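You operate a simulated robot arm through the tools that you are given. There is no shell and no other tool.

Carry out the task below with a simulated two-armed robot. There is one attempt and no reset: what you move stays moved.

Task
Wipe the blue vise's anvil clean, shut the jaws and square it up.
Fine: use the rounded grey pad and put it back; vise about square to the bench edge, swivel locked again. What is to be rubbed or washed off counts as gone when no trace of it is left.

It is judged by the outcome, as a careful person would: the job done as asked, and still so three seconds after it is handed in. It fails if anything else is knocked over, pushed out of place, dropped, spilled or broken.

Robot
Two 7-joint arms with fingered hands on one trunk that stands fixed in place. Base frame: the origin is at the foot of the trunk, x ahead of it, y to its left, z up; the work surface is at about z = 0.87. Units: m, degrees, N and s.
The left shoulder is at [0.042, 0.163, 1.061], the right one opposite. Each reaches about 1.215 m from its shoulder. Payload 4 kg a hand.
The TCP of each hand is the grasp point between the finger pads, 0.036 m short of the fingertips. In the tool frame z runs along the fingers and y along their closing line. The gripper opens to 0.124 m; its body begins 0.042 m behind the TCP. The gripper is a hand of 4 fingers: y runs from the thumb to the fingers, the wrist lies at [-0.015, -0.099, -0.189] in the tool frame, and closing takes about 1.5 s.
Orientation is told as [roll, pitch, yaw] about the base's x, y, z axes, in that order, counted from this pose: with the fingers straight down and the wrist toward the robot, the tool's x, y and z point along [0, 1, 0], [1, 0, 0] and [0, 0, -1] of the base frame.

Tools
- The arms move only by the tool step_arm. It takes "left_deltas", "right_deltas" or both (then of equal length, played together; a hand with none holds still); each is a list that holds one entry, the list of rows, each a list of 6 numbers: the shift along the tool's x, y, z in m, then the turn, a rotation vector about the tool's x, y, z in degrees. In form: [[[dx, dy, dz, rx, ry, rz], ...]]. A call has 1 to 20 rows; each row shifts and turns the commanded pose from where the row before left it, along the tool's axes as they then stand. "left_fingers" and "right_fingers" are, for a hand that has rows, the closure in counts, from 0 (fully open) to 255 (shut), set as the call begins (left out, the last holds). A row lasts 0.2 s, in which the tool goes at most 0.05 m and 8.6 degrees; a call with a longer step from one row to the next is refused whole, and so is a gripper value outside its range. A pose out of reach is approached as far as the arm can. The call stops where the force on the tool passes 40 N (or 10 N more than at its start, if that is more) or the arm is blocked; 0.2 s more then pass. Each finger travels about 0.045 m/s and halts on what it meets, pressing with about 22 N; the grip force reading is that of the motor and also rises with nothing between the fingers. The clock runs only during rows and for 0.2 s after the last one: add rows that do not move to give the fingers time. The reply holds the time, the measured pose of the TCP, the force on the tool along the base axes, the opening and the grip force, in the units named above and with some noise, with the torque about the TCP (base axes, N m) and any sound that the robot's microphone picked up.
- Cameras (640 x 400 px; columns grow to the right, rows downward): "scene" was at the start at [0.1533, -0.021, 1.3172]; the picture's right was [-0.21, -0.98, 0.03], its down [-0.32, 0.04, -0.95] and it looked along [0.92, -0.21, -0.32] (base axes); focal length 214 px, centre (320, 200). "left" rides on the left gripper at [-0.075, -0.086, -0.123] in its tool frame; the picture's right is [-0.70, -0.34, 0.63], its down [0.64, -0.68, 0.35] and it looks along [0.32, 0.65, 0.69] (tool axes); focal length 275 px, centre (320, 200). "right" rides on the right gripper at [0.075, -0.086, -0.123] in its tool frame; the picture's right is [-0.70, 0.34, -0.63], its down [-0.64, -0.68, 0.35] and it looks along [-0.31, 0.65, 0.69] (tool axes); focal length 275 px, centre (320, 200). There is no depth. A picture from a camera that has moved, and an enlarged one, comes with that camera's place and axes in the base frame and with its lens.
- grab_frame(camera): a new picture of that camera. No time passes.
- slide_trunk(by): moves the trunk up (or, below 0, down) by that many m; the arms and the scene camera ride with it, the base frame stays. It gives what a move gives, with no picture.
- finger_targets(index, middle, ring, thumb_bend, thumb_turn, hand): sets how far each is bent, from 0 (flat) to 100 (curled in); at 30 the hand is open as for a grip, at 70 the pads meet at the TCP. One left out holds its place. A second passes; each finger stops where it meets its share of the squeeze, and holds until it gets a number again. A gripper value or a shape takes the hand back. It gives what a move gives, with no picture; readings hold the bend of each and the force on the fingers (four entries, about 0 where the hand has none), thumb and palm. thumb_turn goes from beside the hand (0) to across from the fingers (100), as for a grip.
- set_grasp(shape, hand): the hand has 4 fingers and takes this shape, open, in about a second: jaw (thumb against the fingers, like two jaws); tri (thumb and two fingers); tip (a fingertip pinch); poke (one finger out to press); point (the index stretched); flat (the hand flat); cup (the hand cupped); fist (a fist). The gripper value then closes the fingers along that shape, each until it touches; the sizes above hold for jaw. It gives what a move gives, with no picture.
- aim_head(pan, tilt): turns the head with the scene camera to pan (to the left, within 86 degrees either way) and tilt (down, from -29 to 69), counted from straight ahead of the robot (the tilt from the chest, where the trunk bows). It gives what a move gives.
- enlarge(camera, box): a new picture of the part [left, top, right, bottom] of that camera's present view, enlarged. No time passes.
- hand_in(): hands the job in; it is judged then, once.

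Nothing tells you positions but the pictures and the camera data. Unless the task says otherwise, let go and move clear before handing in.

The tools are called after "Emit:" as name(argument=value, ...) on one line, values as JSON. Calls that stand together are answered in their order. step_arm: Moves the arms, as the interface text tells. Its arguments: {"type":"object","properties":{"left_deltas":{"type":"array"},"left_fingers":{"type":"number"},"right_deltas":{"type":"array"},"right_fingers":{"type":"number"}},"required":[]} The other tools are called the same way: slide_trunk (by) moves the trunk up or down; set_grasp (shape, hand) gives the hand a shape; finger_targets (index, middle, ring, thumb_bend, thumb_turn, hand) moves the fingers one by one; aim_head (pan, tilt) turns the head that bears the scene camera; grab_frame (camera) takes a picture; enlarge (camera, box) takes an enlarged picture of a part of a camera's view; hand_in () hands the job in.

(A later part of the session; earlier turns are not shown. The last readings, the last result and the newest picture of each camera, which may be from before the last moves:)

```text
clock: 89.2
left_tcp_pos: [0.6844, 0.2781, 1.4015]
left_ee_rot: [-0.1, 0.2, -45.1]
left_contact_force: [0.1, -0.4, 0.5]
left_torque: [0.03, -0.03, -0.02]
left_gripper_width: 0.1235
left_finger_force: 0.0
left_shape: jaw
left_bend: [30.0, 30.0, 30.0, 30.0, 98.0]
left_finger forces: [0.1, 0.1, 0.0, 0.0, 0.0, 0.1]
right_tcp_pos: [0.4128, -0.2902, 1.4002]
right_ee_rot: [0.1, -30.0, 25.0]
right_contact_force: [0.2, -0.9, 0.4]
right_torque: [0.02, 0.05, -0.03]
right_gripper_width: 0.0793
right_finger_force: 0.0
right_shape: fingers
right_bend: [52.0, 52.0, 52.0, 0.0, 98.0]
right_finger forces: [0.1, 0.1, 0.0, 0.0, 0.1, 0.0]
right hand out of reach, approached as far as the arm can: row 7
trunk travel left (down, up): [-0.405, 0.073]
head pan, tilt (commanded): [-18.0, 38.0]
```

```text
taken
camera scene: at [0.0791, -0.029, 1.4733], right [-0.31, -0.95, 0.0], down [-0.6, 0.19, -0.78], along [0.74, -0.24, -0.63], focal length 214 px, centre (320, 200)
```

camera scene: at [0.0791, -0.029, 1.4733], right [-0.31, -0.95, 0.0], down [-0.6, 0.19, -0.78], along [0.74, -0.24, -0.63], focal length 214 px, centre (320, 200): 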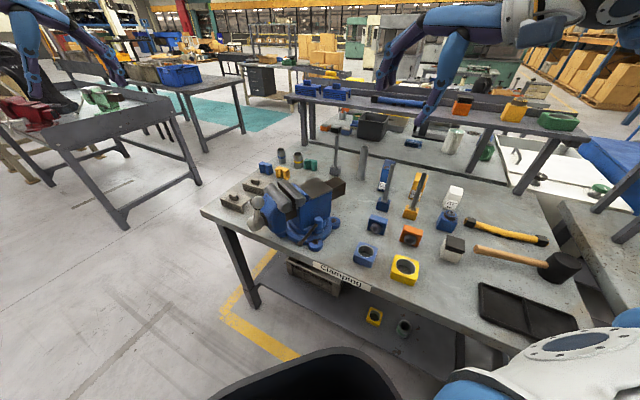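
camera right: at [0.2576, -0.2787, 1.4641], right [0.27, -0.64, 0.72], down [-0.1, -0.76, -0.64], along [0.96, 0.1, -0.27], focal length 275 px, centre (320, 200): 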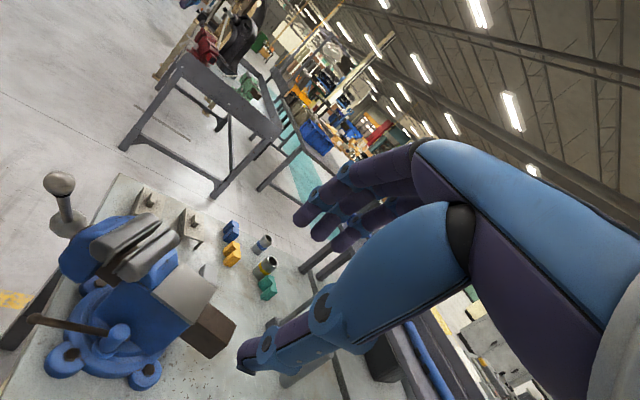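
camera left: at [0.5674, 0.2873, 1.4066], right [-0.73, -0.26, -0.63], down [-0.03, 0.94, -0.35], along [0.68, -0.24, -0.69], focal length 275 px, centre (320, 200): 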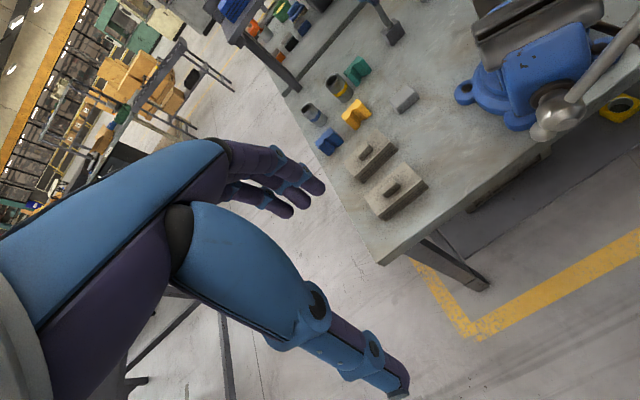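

Orientation is set. Moving to a hover above the lever at z ≈ 1.15.

Emit:
step_arm(right_deltas=[[[0.0167, 0.0017, 0.0422, 0, 0, 0], [0.0167, 0.0017, 0.0422, 0, 0, 0], [0.0167, 0.0017, 0.0422, 0, 0, 0], [0.0167, 0.0017, 0.0422, 0, 0, 0], [0.0167, 0.0017, 0.0422, 0, 0, 0], [0.0167, 0.0017, 0.0422, 0, 0, 0], [0.0167, 0.0017, 0.0422, 0, 0, 0]]])

Emit:
grab_frame(camera="right")

Emit:
enlarge(camera="scene", box=[200, 80, 420, 260])

Emit:
grab_frame(camera="left")

```text
clock: 90.8
left_tcp_pos: [0.6856, 0.2809, 1.3998]
left_ee_rot: [-0.2, 0.1, -44.9]
left_contact_force: [0.6, -0.4, -1.1]
left_torque: [-0.04, 0.05, 0.01]
left_gripper_width: 0.1238
left_finger_force: 0.0
left_shape: jaw
left_bend: [30.0, 30.0, 30.0, 30.0, 98.0]
left_finger forces: [0.0, 0.0, 0.0, 0.1, 0.0, 0.1]
right_tcp_pos: [0.5589, -0.1287, 1.1847]
right_ee_rot: [0.2, -30.0, 25.0]
right_contact_force: [0.9, -0.5, -0.1]
right_torque: [0.02, -0.02, 0.01]
right_gripper_width: 0.0789
right_finger_force: 0.0
right_shape: fingers
right_bend: [52.0, 52.0, 52.0, 0.0, 98.0]
right_finger forces: [0.1, 0.0, 0.0, 0.0, 0.0, 0.0]
right hand out of reach, approached as far as the arm can: row 1, 2, 3, 4, 5
trunk travel left (down, up): [-0.405, 0.073]
head pan, tilt (commanded): [-18.0, 38.0]
```

```text
taken
camera right: at [0.4039, -0.1177, 1.2495], right [0.27, -0.64, 0.72], down [-0.11, -0.76, -0.64], along [0.96, 0.1, -0.28], focal length 275 px, centre (320, 200)
```

right: 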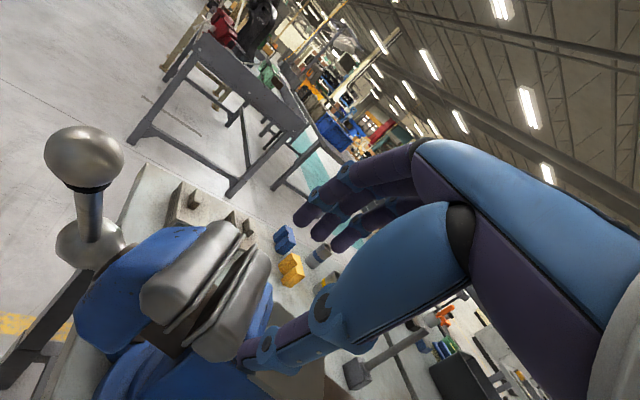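

```text
2.22 times, centred on (310, 170) of scene
camera zoom: at [0.0808, -0.0266, 1.4732], right [-0.31, -0.95, 0.01], down [-0.6, 0.19, -0.78], along [0.74, -0.24, -0.63], focal length 477 px, centre (342, 267)
```

zoom: 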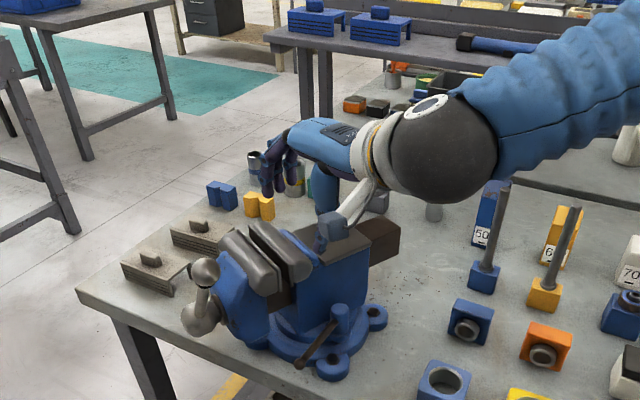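

```text
taken
camera left: at [0.5712, 0.288, 1.5245], right [-0.73, -0.25, -0.63], down [-0.03, 0.94, -0.35], along [0.68, -0.24, -0.69], focal length 275 px, centre (320, 200)
```

left: 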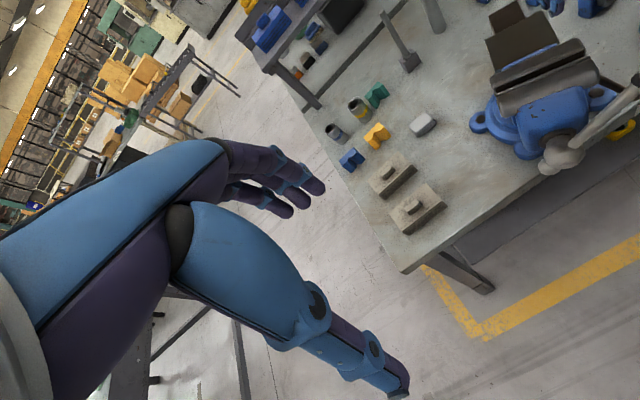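

The arm drifted forward due to limits, but it isn't limited at this spot. I'll try easing it back toward the robot at this height to see if the pose above the lever is reachable.

Emit:
step_arm(right_deltas=[[[0.0165, -0.0215, -0.0124, 0, 0, 0], [0.0165, -0.0215, -0.0124, 0, 0, 0]]])

Emit:
enlarge(camera="scene", box=[200, 80, 420, 260])

```text
clock: 91.4
left_tcp_pos: [0.6841, 0.2804, 1.4009]
left_ee_rot: [0.0, 0.0, -44.9]
left_contact_force: [0.6, 0.0, -1.0]
left_torque: [0.01, 0.01, 0.02]
left_gripper_width: 0.124
left_finger_force: 0.1
left_shape: jaw
left_bend: [30.0, 30.0, 30.0, 30.0, 98.0]
left_finger forces: [0.0, 0.0, 0.1, 0.1, 0.1, 0.1]
right_tcp_pos: [0.5465, -0.1229, 1.1881]
right_ee_rot: [0.1, -30.1, 25.0]
right_contact_force: [-0.3, -0.4, -0.6]
right_torque: [-0.02, 0.03, 0.01]
right_gripper_width: 0.0796
right_finger_force: 0.0
right_shape: fingers
right_bend: [52.0, 52.0, 52.0, 0.0, 98.0]
right_finger forces: [0.1, 0.1, 0.0, 0.0, 0.0, 0.0]
right hand out of reach, approached as far as the arm can: row 1, 2
trunk travel left (down, up): [-0.405, 0.073]
head pan, tilt (commanded): [-18.0, 38.0]
```

```text
2.22 times, centred on (310, 170) of scene
camera zoom: at [0.0795, -0.0279, 1.4733], right [-0.31, -0.95, 0.0], down [-0.6, 0.19, -0.78], along [0.74, -0.24, -0.63], focal length 477 px, centre (342, 267)
```

zoom: 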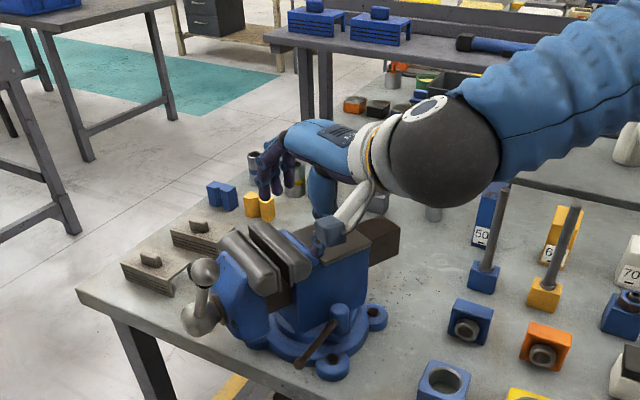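

That posture is at the wrist's limit. A more natural one for the right arm is the hand coming from the right, pointing left-down (yaw ~60°, tilt ~45°), hooking over the lever. I'll back off and reorient.

Emit:
step_arm(right_deltas=[[[-0.0287, -0.0136, -0.0309, 0, 0, 0], [-0.0287, -0.0136, -0.0309, 0, 0, 0], [-0.0287, -0.0136, -0.0309, 0, 0, 0], [-0.0287, -0.0136, -0.0309, 0, 0, 0], [0, 0, 0, 0, 3.5, -6.06], [0, 0, 0, 0, 3.5, -6.06], [0, 0, 0, 0, 3.5, -6.06], [0, 0, 0, 0, 3.5, -6.06], [0, 0, 0, 0, 3.5, -6.06], [0, 0, 0, -7.5, 0, 0], [0, 0, 0, -7.5, 0, 0]]])

Emit:
grab_frame(camera="scene")

```text
clock: 93.8
left_tcp_pos: [0.6829, 0.2776, 1.4004]
left_ee_rot: [0.0, 0.1, -45.0]
left_contact_force: [-0.2, 0.2, -0.1]
left_torque: [0.03, -0.01, 0.02]
left_gripper_width: 0.1237
left_finger_force: 0.1
left_shape: jaw
left_bend: [30.0, 30.0, 30.0, 30.0, 98.0]
left_finger forces: [0.0, 0.1, 0.0, 0.0, 0.0, 0.0]
right_tcp_pos: [0.5139, -0.2751, 1.272]
right_ee_rot: [0.1, -45.2, 60.0]
right_contact_force: [0.7, 0.2, -0.3]
right_torque: [0.01, -0.03, 0.01]
right_gripper_width: 0.0794
right_finger_force: 0.1
right_shape: fingers
right_bend: [52.0, 52.0, 52.0, 0.0, 98.0]
right_finger forces: [0.1, 0.0, 0.1, 0.0, 0.1, 0.0]
right hand out of reach, approached as far as the arm can: row 1, 2
trunk travel left (down, up): [-0.405, 0.073]
head pan, tilt (commanded): [-18.0, 38.0]
```

```text
taken
camera scene: at [0.0792, -0.0298, 1.4732], right [-0.31, -0.95, 0.0], down [-0.6, 0.19, -0.78], along [0.74, -0.24, -0.63], focal length 214 px, centre (320, 200)
```

scene: 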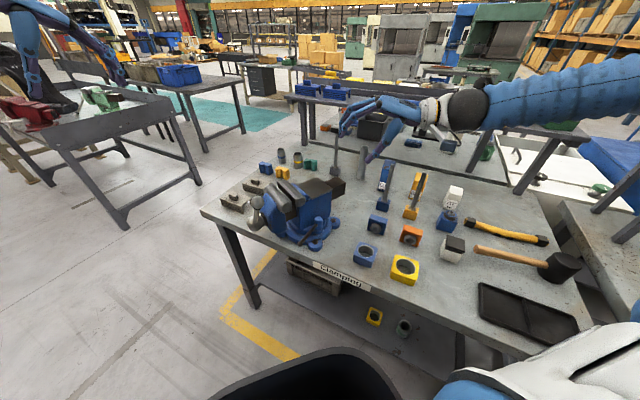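

The arm is comfortable in this posture. Setting a hook-like finger shape and looking at it.

Emit:
finger_targets(hand="right", index=56, middle=56, ring=56, thumb_bend=40)

Emit:
enlarge(camera="scene", box=[310, 60, 470, 180])

Emit:
grab_frame(camera="right")

```text
clock: 94.8
left_tcp_pos: [0.6847, 0.2801, 1.4022]
left_ee_rot: [0.1, 0.0, -45.0]
left_contact_force: [0.8, 0.2, -0.2]
left_torque: [-0.01, -0.01, 0.0]
left_gripper_width: 0.1239
left_finger_force: 0.0
left_shape: jaw
left_bend: [30.0, 30.0, 30.0, 30.0, 98.0]
left_finger forces: [0.1, 0.0, 0.0, 0.1, 0.0, 0.0]
right_tcp_pos: [0.5138, -0.2754, 1.2724]
right_ee_rot: [0.1, -45.1, 60.0]
right_contact_force: [-0.3, 0.6, 0.2]
right_torque: [-0.01, -0.01, -0.02]
right_gripper_width: 0.0686
right_finger_force: 0.1
right_shape: fingers
right_bend: [56.0, 56.0, 56.0, 40.0, 98.0]
right_finger forces: [0.1, 0.1, 0.0, 0.0, 0.0, 0.1]
trunk travel left (down, up): [-0.405, 0.073]
head pan, tilt (commanded): [-18.0, 38.0]
```

```text
3.33 times, centred on (390, 120) of scene
camera zoom: at [0.0789, -0.0282, 1.4734], right [-0.31, -0.95, 0.0], down [-0.6, 0.19, -0.78], along [0.74, -0.24, -0.63], focal length 715 px, centre (87, 467)
```

zoom: 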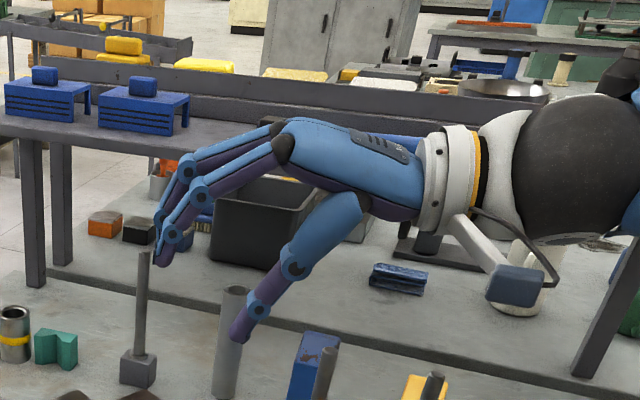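

```text
taken
camera right: at [0.3755, -0.364, 1.2987], right [0.5, -0.53, 0.69], down [0.44, -0.53, -0.73], along [0.75, 0.66, -0.03], focal length 275 px, centre (320, 200)
```

right: 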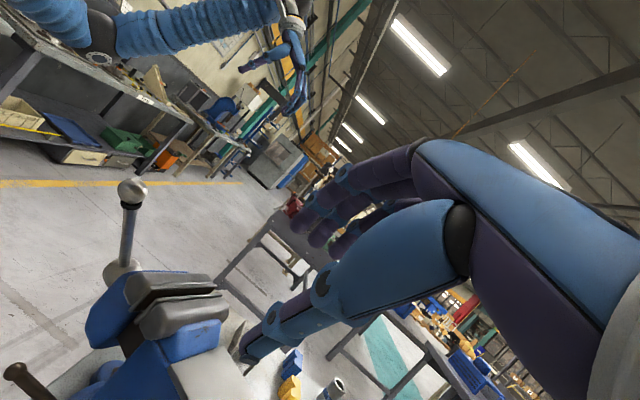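

The fingers hook down nicely; the thumb hangs too low for the bench, so I'll swing the thumb beside the hand and check.

Emit:
finger_targets(hand="right", thumb_turn=0, thumb_bend=30)

Emit:
enlarge(camera="scene", box=[310, 60, 470, 180])

Emit:
grab_frame(camera="right")

```text
clock: 95.8
left_tcp_pos: [0.6831, 0.2792, 1.4018]
left_ee_rot: [0.0, 0.1, -45.0]
left_contact_force: [-1.0, 1.0, 0.3]
left_torque: [-0.03, -0.01, -0.02]
left_gripper_width: 0.1239
left_finger_force: 0.1
left_shape: jaw
left_bend: [30.0, 30.0, 30.0, 30.0, 98.0]
left_finger forces: [0.0, 0.0, 0.1, 0.1, 0.0, 0.0]
right_tcp_pos: [0.515, -0.2739, 1.2725]
right_ee_rot: [0.1, -45.1, 60.0]
right_contact_force: [-0.7, -0.3, 0.1]
right_torque: [0.0, 0.01, 0.0]
right_gripper_width: 0.1547
right_finger_force: 0.1
right_shape: fingers
right_bend: [56.0, 56.0, 56.0, 30.0, 0.0]
right_finger forces: [0.1, 0.1, 0.0, 0.1, 0.0, 0.1]
trunk travel left (down, up): [-0.405, 0.073]
head pan, tilt (commanded): [-18.0, 38.0]
```

```text
3.33 times, centred on (390, 120) of scene
camera zoom: at [0.0788, -0.0278, 1.4734], right [-0.31, -0.95, 0.0], down [-0.6, 0.19, -0.78], along [0.74, -0.24, -0.63], focal length 715 px, centre (87, 467)
```

zoom: 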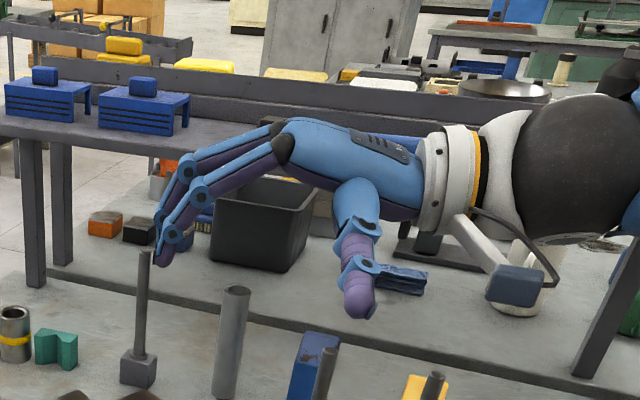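

```text
taken
camera right: at [0.3754, -0.3636, 1.2989], right [0.5, -0.53, 0.69], down [0.44, -0.53, -0.73], along [0.75, 0.66, -0.03], focal length 275 px, centre (320, 200)
```

right: 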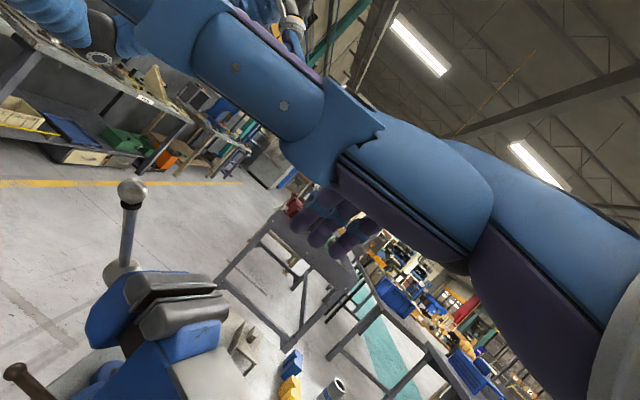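

The thumb is now out of the way. I'll curl the ring finger too, leaving index and middle as the hook, then come down on the right side of the lever at safe height.

Emit:
finger_targets(hand="right", ring=95)

Emit:
step_arm(right_deltas=[[[0, -0.0318, 0.0318, 0, 0, 0], [0, -0.0318, 0.0318, 0, 0, 0], [0, -0.0318, 0.0318, 0, 0, 0], [0, -0.0318, 0.0318, 0, 0, 0], [0, -0.0318, 0.0318, 0, 0, 0], [0, -0.0283, 0.0283, 0, 0, 0]]])

Emit:
enlarge(camera="scene", box=[220, 110, 400, 250])

Emit:
grab_frame(camera="right")

```text
clock: 96.8
left_tcp_pos: [0.6831, 0.2796, 1.4017]
left_ee_rot: [0.1, 0.0, -45.0]
left_contact_force: [-0.4, -0.4, 0.3]
left_torque: [0.01, 0.01, -0.01]
left_gripper_width: 0.1239
left_finger_force: 0.1
left_shape: jaw
left_bend: [30.0, 30.0, 30.0, 30.0, 98.0]
left_finger forces: [0.0, 0.0, 0.0, 0.0, 0.0, 0.0]
right_tcp_pos: [0.5143, -0.2725, 1.272]
right_ee_rot: [0.1, -45.2, 60.1]
right_contact_force: [0.3, 0.8, 0.6]
right_torque: [0.0, -0.03, 0.01]
right_gripper_width: 0.1548
right_finger_force: 0.1
right_shape: fingers
right_bend: [56.0, 56.0, 95.0, 30.0, 0.0]
right_finger forces: [0.0, 0.0, 0.0, 0.0, 0.0, 0.0]
trunk travel left (down, up): [-0.405, 0.073]
head pan, tilt (commanded): [-18.0, 38.0]
```

```text
clock: 98.2
left_tcp_pos: [0.6841, 0.2775, 1.4006]
left_ee_rot: [-0.1, 0.1, -45.0]
left_contact_force: [-0.4, 0.9, -1.2]
left_torque: [0.02, 0.02, 0.02]
left_gripper_width: 0.1239
left_finger_force: 0.1
left_shape: jaw
left_bend: [30.0, 30.0, 30.0, 30.0, 98.0]
left_finger forces: [0.0, 0.1, 0.0, 0.1, 0.0, 0.1]
right_tcp_pos: [0.5147, -0.2753, 1.0077]
right_ee_rot: [0.0, -45.1, 59.9]
right_contact_force: [1.0, 0.2, 0.1]
right_torque: [0.01, -0.04, -0.02]
right_gripper_width: 0.1548
right_finger_force: 0.0
right_shape: fingers
right_bend: [56.0, 56.0, 95.0, 30.0, 0.0]
right_finger forces: [0.1, 0.0, 0.0, 0.0, 0.0, 0.0]
trunk travel left (down, up): [-0.405, 0.073]
head pan, tilt (commanded): [-18.0, 38.0]
```

```text
2.86 times, centred on (310, 180) of scene
camera zoom: at [0.0799, -0.0282, 1.4733], right [-0.31, -0.95, 0.0], down [-0.6, 0.19, -0.78], along [0.74, -0.24, -0.63], focal length 613 px, centre (349, 257)
```

zoom: 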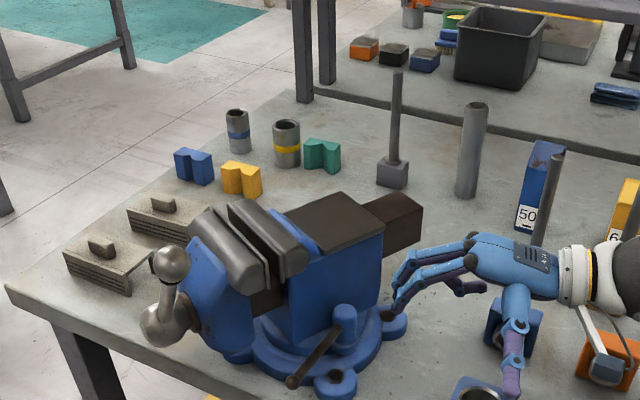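

```text
taken
camera right: at [0.3767, -0.3652, 1.0346], right [0.5, -0.53, 0.69], down [0.44, -0.53, -0.73], along [0.75, 0.66, -0.03], focal length 275 px, centre (320, 200)
```

right: 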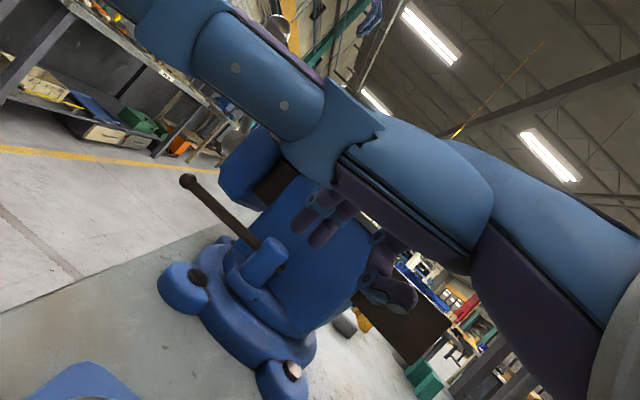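

Fingers are right of the knob at safe height, matching my estimate. Sweeping left over the lever now.

Emit:
step_arm(right_deltas=[[[0.01725, 0.0211, 0.0211, 0, 0, 0], [0.01725, 0.0211, 0.0211, 0, 0, 0], [0.01725, 0.0211, 0.0211, 0, 0, 0], [0.01725, 0.0211, 0.0211, 0, 0, 0]]])

Emit:
enlarge(camera="scene", box=[220, 120, 400, 260])

Emit:
grab_frame(camera="right")

```text
clock: 99.2
left_tcp_pos: [0.6834, 0.2805, 1.4019]
left_ee_rot: [-0.1, 0.0, -45.0]
left_contact_force: [1.4, 0.0, 0.3]
left_torque: [-0.01, 0.01, -0.01]
left_gripper_width: 0.1238
left_finger_force: 0.0
left_shape: jaw
left_bend: [30.0, 30.0, 30.0, 30.0, 98.0]
left_finger forces: [0.0, 0.0, 0.0, 0.0, 0.0, 0.0]
right_tcp_pos: [0.5226, -0.2035, 1.0259]
right_ee_rot: [0.2, -44.9, 60.2]
right_contact_force: [0.3, -0.2, 0.4]
right_torque: [-0.01, 0.03, 0.03]
right_gripper_width: 0.1546
right_finger_force: 0.0
right_shape: fingers
right_bend: [56.0, 56.0, 95.0, 30.0, 0.0]
right_finger forces: [0.0, 0.0, 0.0, 0.1, 0.0, 0.1]
right hand out of reach, approached as far as the arm can: row 2, 3, 4
trunk travel left (down, up): [-0.405, 0.073]
head pan, tilt (commanded): [-18.0, 38.0]
```

```text
2.86 times, centred on (310, 190) of scene
camera zoom: at [0.0795, -0.0273, 1.4733], right [-0.31, -0.95, 0.0], down [-0.6, 0.19, -0.78], along [0.74, -0.24, -0.63], focal length 613 px, centre (349, 229)
```

zoom: 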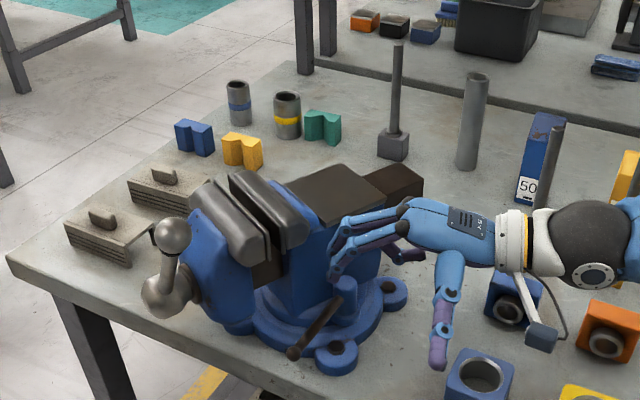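

```text
taken
camera right: at [0.3842, -0.2936, 1.0541], right [0.51, -0.53, 0.68], down [0.44, -0.52, -0.73], along [0.74, 0.67, -0.03], focal length 275 px, centre (320, 200)
```

right: 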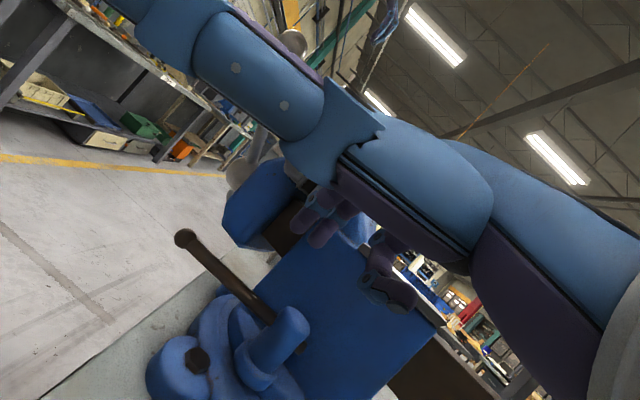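

The right arm seems limited by its minimum folding distance; raising the trunk to its top will give the needed room.

Emit:
slide_trunk(by=0.072)

Emit:
step_arm(right_deltas=[[[0.016, 0.0, 0.037, 0, 0, 0], [0.016, 0.0, 0.037, 0, 0, 0]]])

Emit:
enlarge(camera="scene", box=[200, 100, 420, 260])

```text
clock: 100.3
left_tcp_pos: [0.6855, 0.2799, 1.4727]
left_ee_rot: [-0.1, 0.0, -45.0]
left_contact_force: [1.1, -0.1, -0.3]
left_torque: [0.03, 0.03, -0.02]
left_gripper_width: 0.1238
left_finger_force: 0.1
left_shape: jaw
left_bend: [30.0, 30.0, 30.0, 30.0, 98.0]
left_finger forces: [0.1, 0.0, 0.0, 0.0, 0.0, 0.0]
right_tcp_pos: [0.5211, -0.2047, 1.1041]
right_ee_rot: [-0.5, -45.3, 60.7]
right_contact_force: [0.0, 0.5, -0.6]
right_torque: [0.04, -0.04, -0.01]
right_gripper_width: 0.1546
right_finger_force: 0.0
right_shape: fingers
right_bend: [56.0, 56.0, 95.0, 30.0, 0.0]
right_finger forces: [0.0, 0.0, 0.0, 0.0, 0.0, 0.0]
trunk travel left (down, up): [-0.477, 0.001]
head pan, tilt (commanded): [-18.0, 38.0]
```

```text
clock: 100.9
left_tcp_pos: [0.6843, 0.2794, 1.473]
left_ee_rot: [-0.1, 0.0, -44.9]
left_contact_force: [0.1, -0.3, 0.4]
left_torque: [-0.01, 0.01, 0.0]
left_gripper_width: 0.1242
left_finger_force: 0.0
left_shape: jaw
left_bend: [30.0, 30.0, 30.0, 30.0, 98.0]
left_finger forces: [0.0, 0.0, 0.1, 0.0, 0.1, 0.0]
right_tcp_pos: [0.5284, -0.2038, 1.0901]
right_ee_rot: [-0.2, -45.2, 61.1]
right_contact_force: [0.2, 0.6, 0.0]
right_torque: [-0.01, 0.0, -0.03]
right_gripper_width: 0.1547
right_finger_force: 0.1
right_shape: fingers
right_bend: [56.0, 56.0, 95.0, 30.0, 0.0]
right_finger forces: [0.0, 0.1, 0.0, 0.0, 0.0, 0.0]
right hand out of reach, approached as far as the arm can: row 1, 2
trunk travel left (down, up): [-0.477, 0.001]
head pan, tilt (commanded): [-18.0, 38.0]
```

```text
2.50 times, centred on (310, 180) of scene
camera zoom: at [0.0732, -0.0277, 1.5461], right [-0.31, -0.95, 0.0], down [-0.59, 0.19, -0.79], along [0.75, -0.24, -0.62], focal length 536 px, centre (345, 250)
```

zoom: 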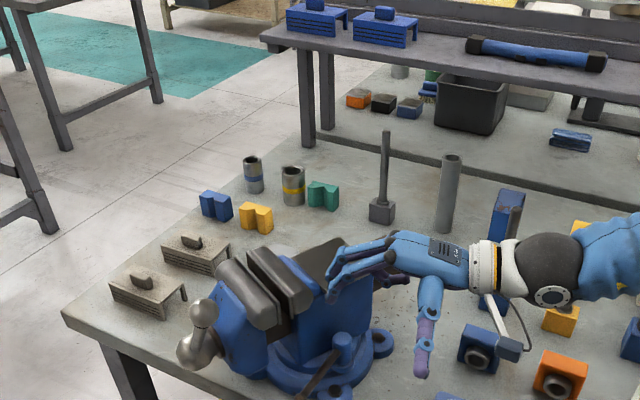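

Still limited at this spot, so it is a wrist/shoulder angle limit. Probing a smaller yaw to see whether leftward motion frees up.

Emit:
step_arm(right_deltas=[[[0, 0, 0, 0, -5.3, 5.3], [0, 0, 0, 0, -5.3, 5.3], [0, 0, 0, 0, -5.3, 5.3], [0.01, 0.0, 0.02, 0, 0, 0], [0.01, 0.0, 0.02, 0, 0, 0]]])

```text
clock: 102.1
left_tcp_pos: [0.6816, 0.2818, 1.4736]
left_ee_rot: [-0.1, 0.0, -44.9]
left_contact_force: [1.5, -0.3, -1.0]
left_torque: [-0.02, 0.01, 0.02]
left_gripper_width: 0.1236
left_finger_force: 0.1
left_shape: jaw
left_bend: [30.0, 30.0, 30.0, 30.0, 98.0]
left_finger forces: [0.0, 0.0, 0.0, 0.0, 0.0, 0.0]
right_tcp_pos: [0.3857, -0.2851, 0.8977]
right_ee_rot: [16.6, -23.9, 27.9]
right_contact_force: [-9.8, -3.9, 29.8]
right_torque: [0.41, -1.13, 0.13]
right_gripper_width: 0.1542
right_finger_force: 21.1
right_shape: fingers
right_bend: [51.0, 55.0, 95.0, 30.0, 0.0]
right_finger forces: [18.6, 17.0, 6.8, 0.0, 0.0, 0.0]
right hand out of reach, approached as far as the arm can: row 1, 2, 3
trunk travel left (down, up): [-0.477, 0.001]
head pan, tilt (commanded): [-18.0, 38.0]
stopped in row 5 (right hand): the force on the tool passed its limit at 150 N (the readings are from after the stop); the commanded pose is now the measured one
```

The arm jumped to a different configuration and struck something. I must look right away.

Emit:
grab_frame(camera="scene")

Emit:
grab_frame(camera="right")

Emit:
grab_frame(camera="left")

```text
taken
camera scene: at [0.0716, -0.026, 1.5464], right [-0.31, -0.95, 0.0], down [-0.59, 0.19, -0.79], along [0.75, -0.24, -0.62], focal length 214 px, centre (320, 200)
```

scene: 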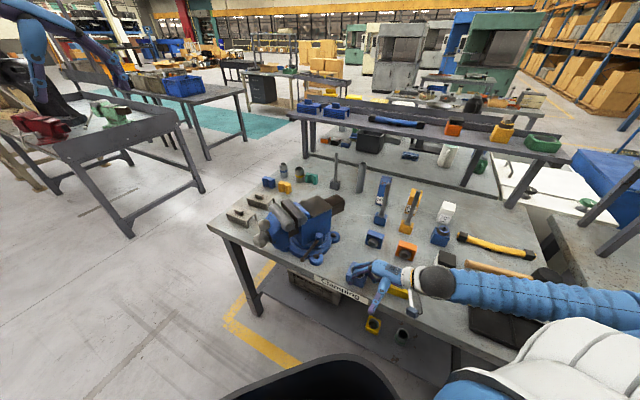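

```text
taken
camera right: at [0.2496, -0.3148, 0.9908], right [0.52, -0.68, 0.51], down [-0.12, -0.65, -0.75], along [0.84, 0.33, -0.42], focal length 275 px, centre (320, 200)
```

right: 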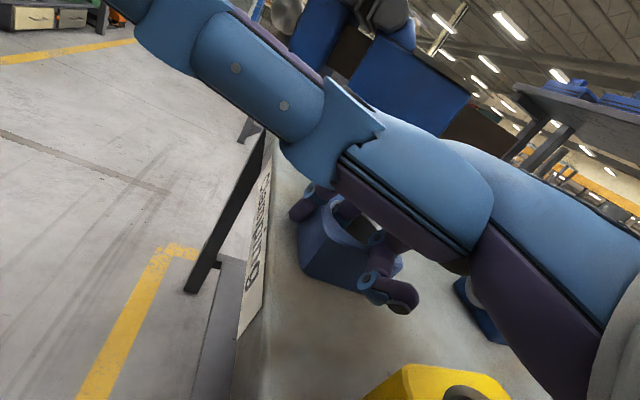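

```text
taken
camera left: at [0.5677, 0.2894, 1.5976], right [-0.73, -0.26, -0.63], down [-0.03, 0.94, -0.35], along [0.68, -0.24, -0.69], focal length 275 px, centre (320, 200)
```

left: 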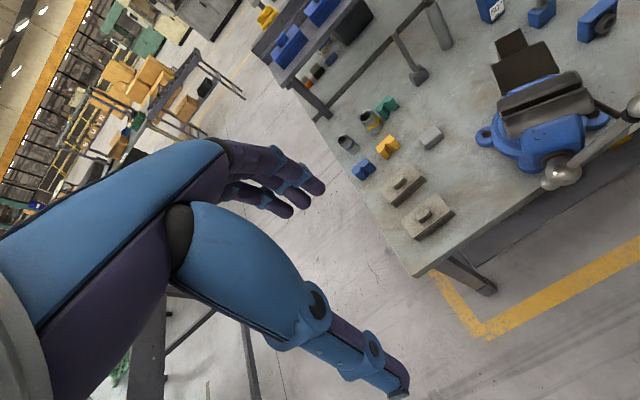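

The hooked fingers came down on the blue ring block at the right. Let me zoom in to see what is touched before lifting.

Emit:
enlarge(camera="scene", box=[320, 200, 500, 330])

Emit:
enlarge(camera="right", box=[240, 160, 520, 400])

```text
3.08 times, centred on (410, 265) of scene
camera zoom: at [0.0716, -0.026, 1.5464], right [-0.31, -0.95, 0.0], down [-0.59, 0.19, -0.79], along [0.75, -0.24, -0.62], focal length 660 px, centre (43, 0)
```

zoom: 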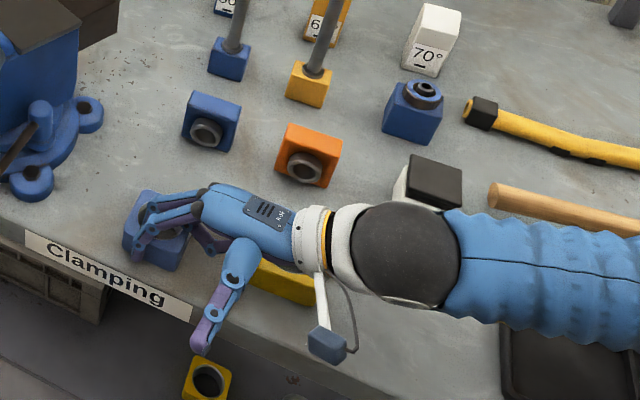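

```text
1.67 times, centred on (380, 280) of right
camera zoom: at [0.2496, -0.3148, 0.9908], right [0.52, -0.68, 0.51], down [-0.12, -0.65, -0.75], along [0.84, 0.33, -0.42], focal length 459 px, centre (220, 67)
```

zoom: 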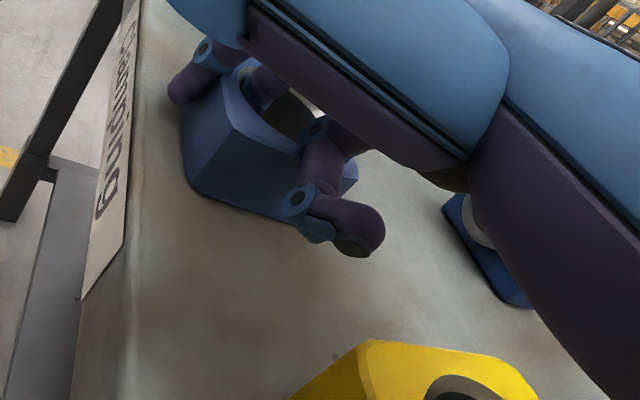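

The block was pushed a few cm (I'll restore it later). First I lift the hand straight up in tiny steps.

Emit:
step_arm(right_deltas=[[[0.0026, 0.0041, -0.0088, 0, 0, 0], [0.0026, 0.0041, -0.0088, 0, 0, 0]]])

Emit:
enlarge(camera="scene", box=[320, 200, 500, 330])

```text
clock: 102.7
left_tcp_pos: [0.6833, 0.2807, 1.4742]
left_ee_rot: [-0.1, 0.0, -44.9]
left_contact_force: [-0.5, -0.1, 0.1]
left_torque: [-0.03, -0.01, 0.02]
left_gripper_width: 0.1239
left_finger_force: 0.1
left_shape: jaw
left_bend: [30.0, 30.0, 30.0, 30.0, 98.0]
left_finger forces: [0.1, 0.1, 0.0, 0.0, 0.0, 0.0]
right_tcp_pos: [0.3868, -0.2885, 0.9154]
right_ee_rot: [16.5, -23.5, 27.6]
right_contact_force: [-0.1, -0.2, -0.7]
right_torque: [-0.05, 0.07, 0.0]
right_gripper_width: 0.1544
right_finger_force: 4.6
right_shape: fingers
right_bend: [55.0, 57.0, 95.0, 30.0, 0.0]
right_finger forces: [5.1, 4.6, 0.0, 0.1, 0.0, 0.1]
trunk travel left (down, up): [-0.477, 0.001]
head pan, tilt (commanded): [-18.0, 38.0]
```

```text
3.08 times, centred on (410, 265) of scene
camera zoom: at [0.0732, -0.027, 1.5461], right [-0.31, -0.95, 0.0], down [-0.59, 0.19, -0.79], along [0.75, -0.24, -0.62], focal length 660 px, centre (43, 0)
```

zoom: 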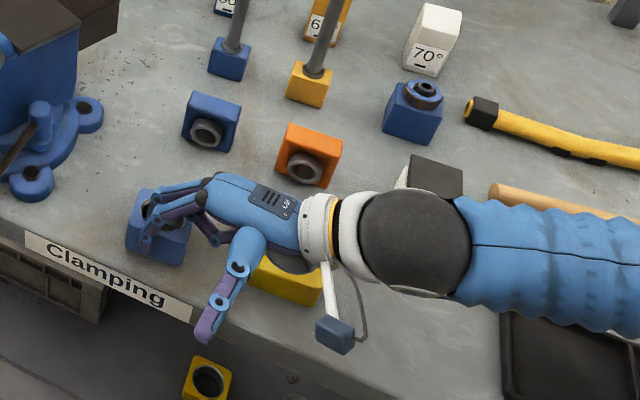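

Free of force now. Continuing straight up.

Emit:
step_arm(right_deltas=[[[0.0052, 0.0081, -0.0176, 0, 0, 0], [0.0052, 0.0081, -0.0176, 0, 0, 0], [0.0078, 0.0122, -0.0263, 0, 0, 0], [0.0078, 0.0122, -0.0263, 0, 0, 0], [0.0078, 0.0122, -0.0263, 0, 0, 0]]])

Emit:
enlarge(camera="scene", box=[300, 180, 500, 330])

```text
clock: 103.9
left_tcp_pos: [0.684, 0.2801, 1.474]
left_ee_rot: [-0.1, 0.0, -45.0]
left_contact_force: [0.3, 0.3, -0.1]
left_torque: [0.03, 0.0, -0.01]
left_gripper_width: 0.1235
left_finger_force: 0.1
left_shape: jaw
left_bend: [30.0, 30.0, 30.0, 30.0, 98.0]
left_finger forces: [0.1, 0.0, 0.0, 0.1, 0.0, 0.1]
right_tcp_pos: [0.4075, -0.3003, 1.0308]
right_ee_rot: [16.6, -23.7, 27.9]
right_contact_force: [0.0, 0.2, -1.6]
right_torque: [-0.03, 0.1, -0.03]
right_gripper_width: 0.1541
right_finger_force: 4.7
right_shape: fingers
right_bend: [55.0, 56.0, 95.0, 30.0, 0.0]
right_finger forces: [4.4, 4.9, 0.0, 0.0, 0.1, 0.0]
right hand out of reach, approached as far as the arm can: row 4, 5
trunk travel left (down, up): [-0.477, 0.001]
head pan, tilt (commanded): [-18.0, 38.0]
```

```text
2.67 times, centred on (400, 255) of scene
camera zoom: at [0.0727, -0.0276, 1.5462], right [-0.31, -0.95, 0.0], down [-0.59, 0.19, -0.79], along [0.75, -0.24, -0.62], focal length 572 px, centre (107, 53)
```

zoom: 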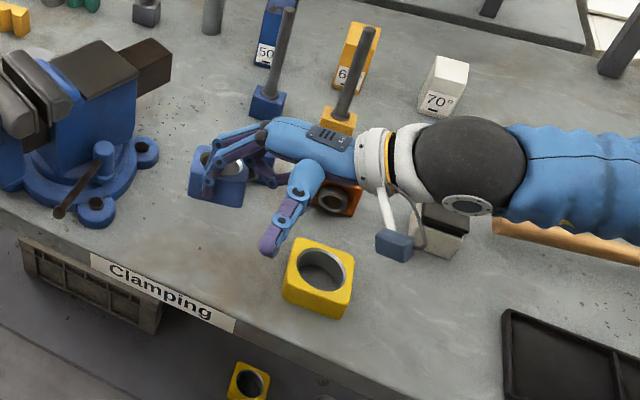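

The blue ring block has been lifted along, hooked on the fingers. I need to see how it hangs and set it back down where it was.

Emit:
grab_frame(camera="right")

Emit:
enlarge(camera="scene", box=[340, 200, 420, 260])

```text
taken
camera right: at [0.2718, -0.3302, 1.1246], right [0.52, -0.68, 0.51], down [-0.13, -0.65, -0.75], along [0.84, 0.33, -0.43], focal length 275 px, centre (320, 200)
```

right: 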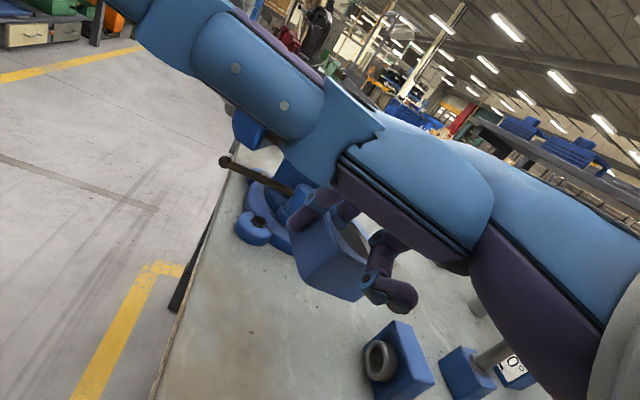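

```text
6.67 times, centred on (380, 230) of scene
camera zoom: at [0.0727, -0.0276, 1.5462], right [-0.31, -0.95, 0.0], down [-0.59, 0.19, -0.79], along [0.75, -0.24, -0.62], focal length 1430 px, centre (-80, 0)
```

zoom: 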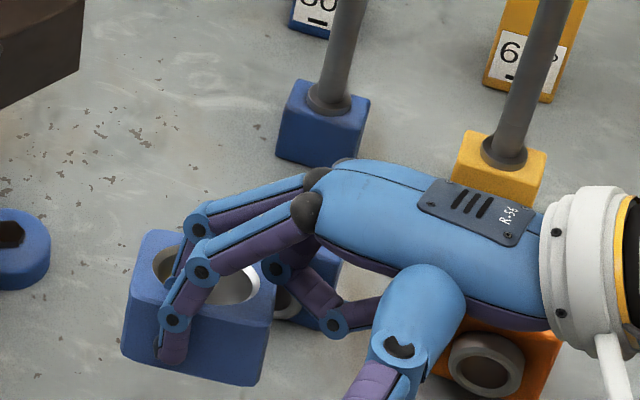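

The ring block hangs pinched between index (outside) and middle (in the bore). Its original place was about (0.438, −0.295); I'll lower it back over that spot slowly.

Emit:
step_arm(right_deltas=[[[-0.0062, -0.0096, 0.0154, 0, 0, 0], [-0.0062, -0.0096, 0.0154, 0, 0, 0], [-0.0062, -0.0096, 0.0154, 0, 0, 0], [-0.0062, -0.0096, 0.0154, 0, 0, 0]]])

Emit:
enlarge(camera="scene", box=[320, 210, 440, 300])

```text
clock: 104.9
left_tcp_pos: [0.6838, 0.2798, 1.474]
left_ee_rot: [0.0, 0.0, -44.9]
left_contact_force: [-0.1, -0.3, 0.4]
left_torque: [0.02, 0.02, -0.01]
left_gripper_width: 0.1239
left_finger_force: 0.1
left_shape: jaw
left_bend: [30.0, 30.0, 30.0, 30.0, 98.0]
left_finger forces: [0.1, 0.1, 0.0, 0.1, 0.1, 0.0]
right_tcp_pos: [0.4027, -0.31, 0.9542]
right_ee_rot: [16.6, -23.7, 27.7]
right_contact_force: [-0.1, -1.2, -1.4]
right_torque: [-0.02, 0.1, -0.02]
right_gripper_width: 0.1543
right_finger_force: 4.5
right_shape: fingers
right_bend: [55.0, 56.0, 95.0, 30.0, 0.0]
right_finger forces: [4.3, 4.9, 0.1, 0.0, 0.0, 0.0]
trunk travel left (down, up): [-0.477, 0.001]
head pan, tilt (commanded): [-18.0, 38.0]
```

```text
4.44 times, centred on (380, 255) of scene
camera zoom: at [0.0729, -0.0281, 1.5461], right [-0.31, -0.95, 0.0], down [-0.59, 0.19, -0.79], along [0.75, -0.24, -0.62], focal length 953 px, centre (53, -44)
```

zoom: 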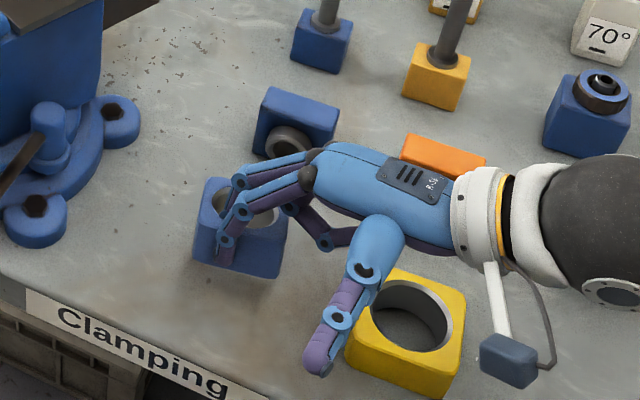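

Nearly there; lowering further with a small correction toward its original spot.

Emit:
step_arm(right_deltas=[[[-0.0078, -0.0082, 0.011, 0, 0, 0], [-0.0078, -0.0082, 0.011, 0, 0, 0], [-0.0013, -0.002, 0.0044, 0, 0, 0], [-0.0013, -0.002, 0.0044, 0, 0, 0]]])

Emit:
enlarge(camera="scene", box=[320, 210, 440, 300])

Emit:
grab_frame(camera="right")

```text
clock: 105.9
left_tcp_pos: [0.6823, 0.2799, 1.474]
left_ee_rot: [0.0, 0.0, -44.9]
left_contact_force: [0.1, -0.8, 1.3]
left_torque: [0.0, 0.02, 0.0]
left_gripper_width: 0.124
left_finger_force: 0.1
left_shape: jaw
left_bend: [30.0, 30.0, 30.0, 30.0, 98.0]
left_finger forces: [0.1, 0.0, 0.0, 0.0, 0.0, 0.0]
right_tcp_pos: [0.4037, -0.3218, 0.9149]
right_ee_rot: [16.5, -23.7, 27.6]
right_contact_force: [-0.5, 0.9, -0.2]
right_torque: [0.01, -0.02, 0.06]
right_gripper_width: 0.1542
right_finger_force: 4.4
right_shape: fingers
right_bend: [55.0, 56.0, 95.0, 30.0, 0.0]
right_finger forces: [4.7, 4.4, 0.0, 0.0, 0.0, 0.0]
trunk travel left (down, up): [-0.477, 0.001]
head pan, tilt (commanded): [-18.0, 38.0]
```

```text
4.44 times, centred on (380, 255) of scene
camera zoom: at [0.0726, -0.0278, 1.5462], right [-0.31, -0.95, 0.0], down [-0.59, 0.19, -0.79], along [0.75, -0.24, -0.62], focal length 953 px, centre (53, -44)
```

zoom: 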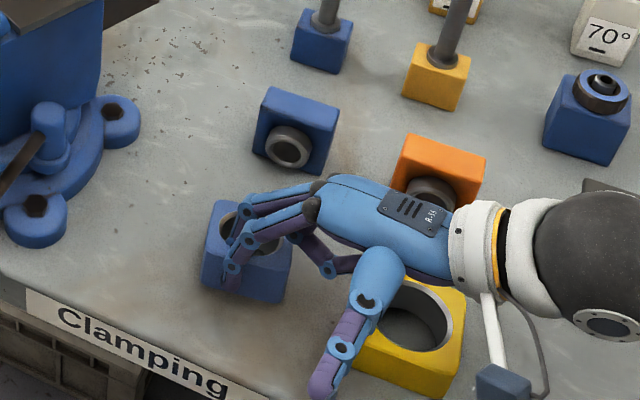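

```text
taken
camera right: at [0.2678, -0.35, 1.0088], right [0.52, -0.68, 0.51], down [-0.13, -0.65, -0.75], along [0.84, 0.32, -0.43], focal length 275 px, centre (320, 200)
```

right: 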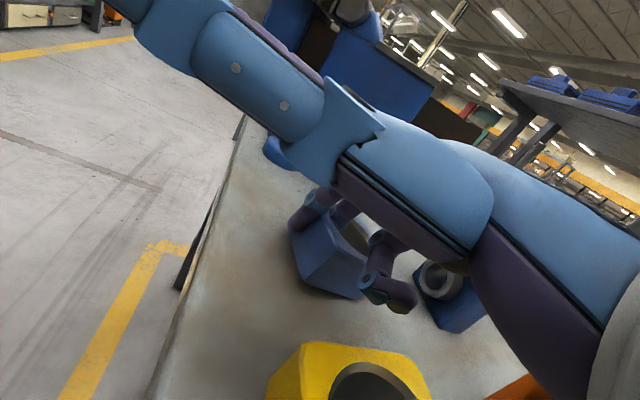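

Close to the bench now; shifting about 1.5 cm to match the original spot and settling it.

Emit:
step_arm(right_deltas=[[[0.0073, -0.0019, 0.0015, 0, 0, 0], [0.0073, -0.0019, 0.0015, 0, 0, 0], [-0.0008, -0.0012, 0.0026, 0, 0, 0], [-0.0008, -0.0012, 0.0026, 0, 0, 0]]])

Emit:
enlarge(camera="scene", box=[320, 210, 440, 300])

```text
clock: 106.9
left_tcp_pos: [0.6831, 0.2808, 1.4744]
left_ee_rot: [-0.1, 0.0, -44.8]
left_contact_force: [0.2, 1.0, -0.1]
left_torque: [0.02, 0.02, -0.02]
left_gripper_width: 0.1238
left_finger_force: 0.1
left_shape: jaw
left_bend: [30.0, 30.0, 30.0, 30.0, 98.0]
left_finger forces: [0.0, 0.0, 0.1, 0.0, 0.0, 0.0]
right_tcp_pos: [0.3933, -0.3098, 0.9094]
right_ee_rot: [16.5, -23.7, 27.6]
right_contact_force: [-0.8, 1.5, 3.2]
right_torque: [-0.08, -0.23, 0.11]
right_gripper_width: 0.1541
right_finger_force: 7.3
right_shape: fingers
right_bend: [55.0, 55.0, 95.0, 30.0, 0.0]
right_finger forces: [7.9, 6.6, 0.1, 0.1, 0.0, 0.0]
trunk travel left (down, up): [-0.477, 0.001]
head pan, tilt (commanded): [-18.0, 38.0]
```

```text
4.44 times, centred on (380, 255) of scene
camera zoom: at [0.0724, -0.0275, 1.5462], right [-0.31, -0.95, 0.0], down [-0.59, 0.19, -0.79], along [0.75, -0.24, -0.62], focal length 953 px, centre (53, -44)
```

zoom: 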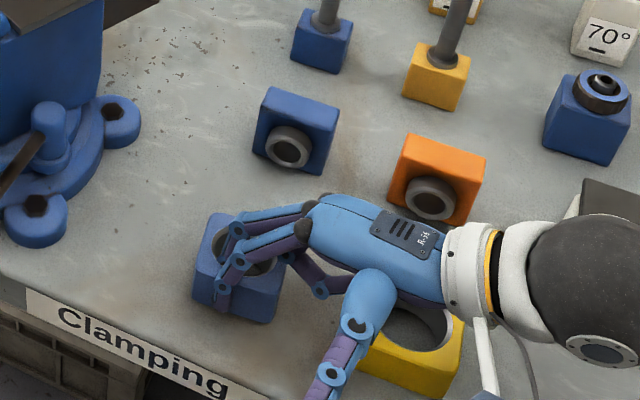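

The block rests on the bench at its original spot (within a few mm). I'll release the pinch by easing only the outside finger (index) open.

Emit:
finger_targets(hand="right", index=40)

Emit:
enlarge(camera="scene", box=[320, 210, 440, 300])

Emit:
enlarge(camera="right", box=[240, 150, 520, 400])

```text
clock: 107.9
left_tcp_pos: [0.6839, 0.2802, 1.4744]
left_ee_rot: [-0.1, 0.0, -44.8]
left_contact_force: [-0.4, -0.1, 0.8]
left_torque: [0.03, -0.01, 0.01]
left_gripper_width: 0.1238
left_finger_force: 0.1
left_shape: jaw
left_bend: [30.0, 30.0, 30.0, 30.0, 98.0]
left_finger forces: [0.0, 0.0, 0.1, 0.1, 0.1, 0.0]
right_tcp_pos: [0.3946, -0.3105, 0.9091]
right_ee_rot: [16.5, -23.5, 27.7]
right_contact_force: [0.8, -1.0, -1.4]
right_torque: [-0.04, 0.03, 0.02]
right_gripper_width: 0.1636
right_finger_force: 4.1
right_shape: fingers
right_bend: [40.0, 56.0, 95.0, 30.0, 0.0]
right_finger forces: [3.4, 4.2, 0.1, 0.1, 0.0, 0.0]
trunk travel left (down, up): [-0.477, 0.001]
head pan, tilt (commanded): [-18.0, 38.0]
```

```text
4.44 times, centred on (380, 255) of scene
camera zoom: at [0.0728, -0.0277, 1.5462], right [-0.31, -0.95, 0.0], down [-0.59, 0.19, -0.79], along [0.75, -0.24, -0.62], focal length 953 px, centre (53, -44)
```

zoom: 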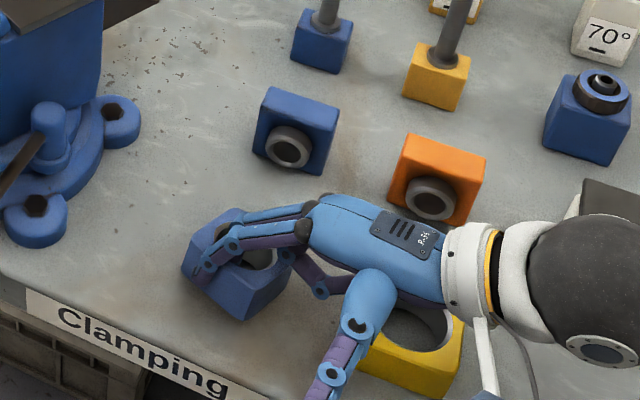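

```text
1.60 times, centred on (380, 275) of right
camera zoom: at [0.258, -0.3389, 1.0025], right [0.52, -0.68, 0.51], down [-0.13, -0.65, -0.75], along [0.84, 0.32, -0.43], focal length 440 px, centre (224, 80)
```

zoom: 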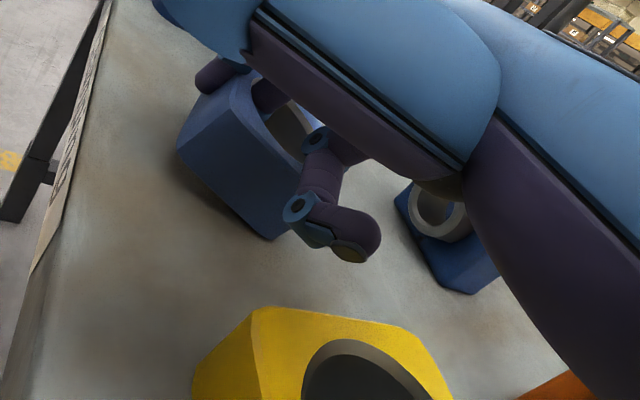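

Easing the index just turned the block with it. I'll curl it back first, then press the block firmly on the bench so bench friction holds it while the index swings out.

Emit:
finger_targets(hand="right", index=56)

Emit:
enlarge(camera="scene", box=[320, 210, 440, 300])

```text
clock: 108.9
left_tcp_pos: [0.6834, 0.2806, 1.4737]
left_ee_rot: [-0.1, 0.0, -45.0]
left_contact_force: [-0.2, -0.8, -0.1]
left_torque: [0.01, -0.01, 0.0]
left_gripper_width: 0.1239
left_finger_force: 0.0
left_shape: jaw
left_bend: [30.0, 30.0, 30.0, 30.0, 98.0]
left_finger forces: [0.1, 0.0, 0.1, 0.0, 0.1, 0.1]
right_tcp_pos: [0.3934, -0.3091, 0.9096]
right_ee_rot: [16.5, -23.5, 27.7]
right_contact_force: [-0.3, 1.3, -0.6]
right_torque: [-0.04, -0.01, 0.02]
right_gripper_width: 0.1556
right_finger_force: 6.8
right_shape: fingers
right_bend: [52.0, 58.0, 95.0, 30.0, 0.0]
right_finger forces: [7.7, 6.7, 0.0, 0.1, 0.0, 0.0]
trunk travel left (down, up): [-0.477, 0.001]
head pan, tilt (commanded): [-18.0, 38.0]
```

```text
4.44 times, centred on (380, 255) of scene
camera zoom: at [0.0727, -0.0276, 1.5462], right [-0.31, -0.95, 0.0], down [-0.59, 0.19, -0.79], along [0.75, -0.24, -0.62], focal length 953 px, centre (53, -44)
```

zoom: 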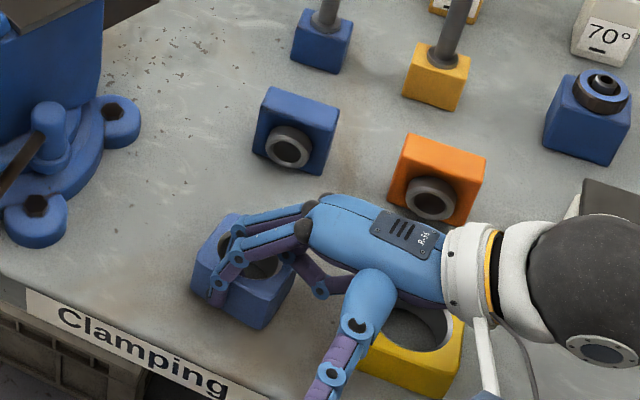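

Now pressing down gently to load the block against the bench.

Emit:
step_arm(right_deltas=[[[-0.0008, -0.0012, 0.0026, 0, 0, 0], [-0.0008, -0.0012, 0.0026, 0, 0, 0], [-0.0008, -0.0012, 0.0026, 0, 0, 0]]])

```text
clock: 109.7
left_tcp_pos: [0.6835, 0.2805, 1.4746]
left_ee_rot: [0.0, 0.0, -45.0]
left_contact_force: [0.1, -0.6, 0.1]
left_torque: [-0.01, 0.01, 0.03]
left_gripper_width: 0.1238
left_finger_force: 0.0
left_shape: jaw
left_bend: [30.0, 30.0, 30.0, 30.0, 98.0]
left_finger forces: [0.0, 0.0, 0.1, 0.0, 0.0, 0.1]
right_tcp_pos: [0.3929, -0.3099, 0.8994]
right_ee_rot: [16.5, -23.8, 27.6]
right_contact_force: [-0.5, 1.1, 7.3]
right_torque: [0.02, -0.31, 0.07]
right_gripper_width: 0.1546
right_finger_force: 10.5
right_shape: fingers
right_bend: [52.0, 57.0, 95.0, 30.0, 0.0]
right_finger forces: [12.2, 8.7, 0.1, 0.0, 0.0, 0.0]
trunk travel left (down, up): [-0.477, 0.001]
head pan, tilt (commanded): [-18.0, 38.0]
```

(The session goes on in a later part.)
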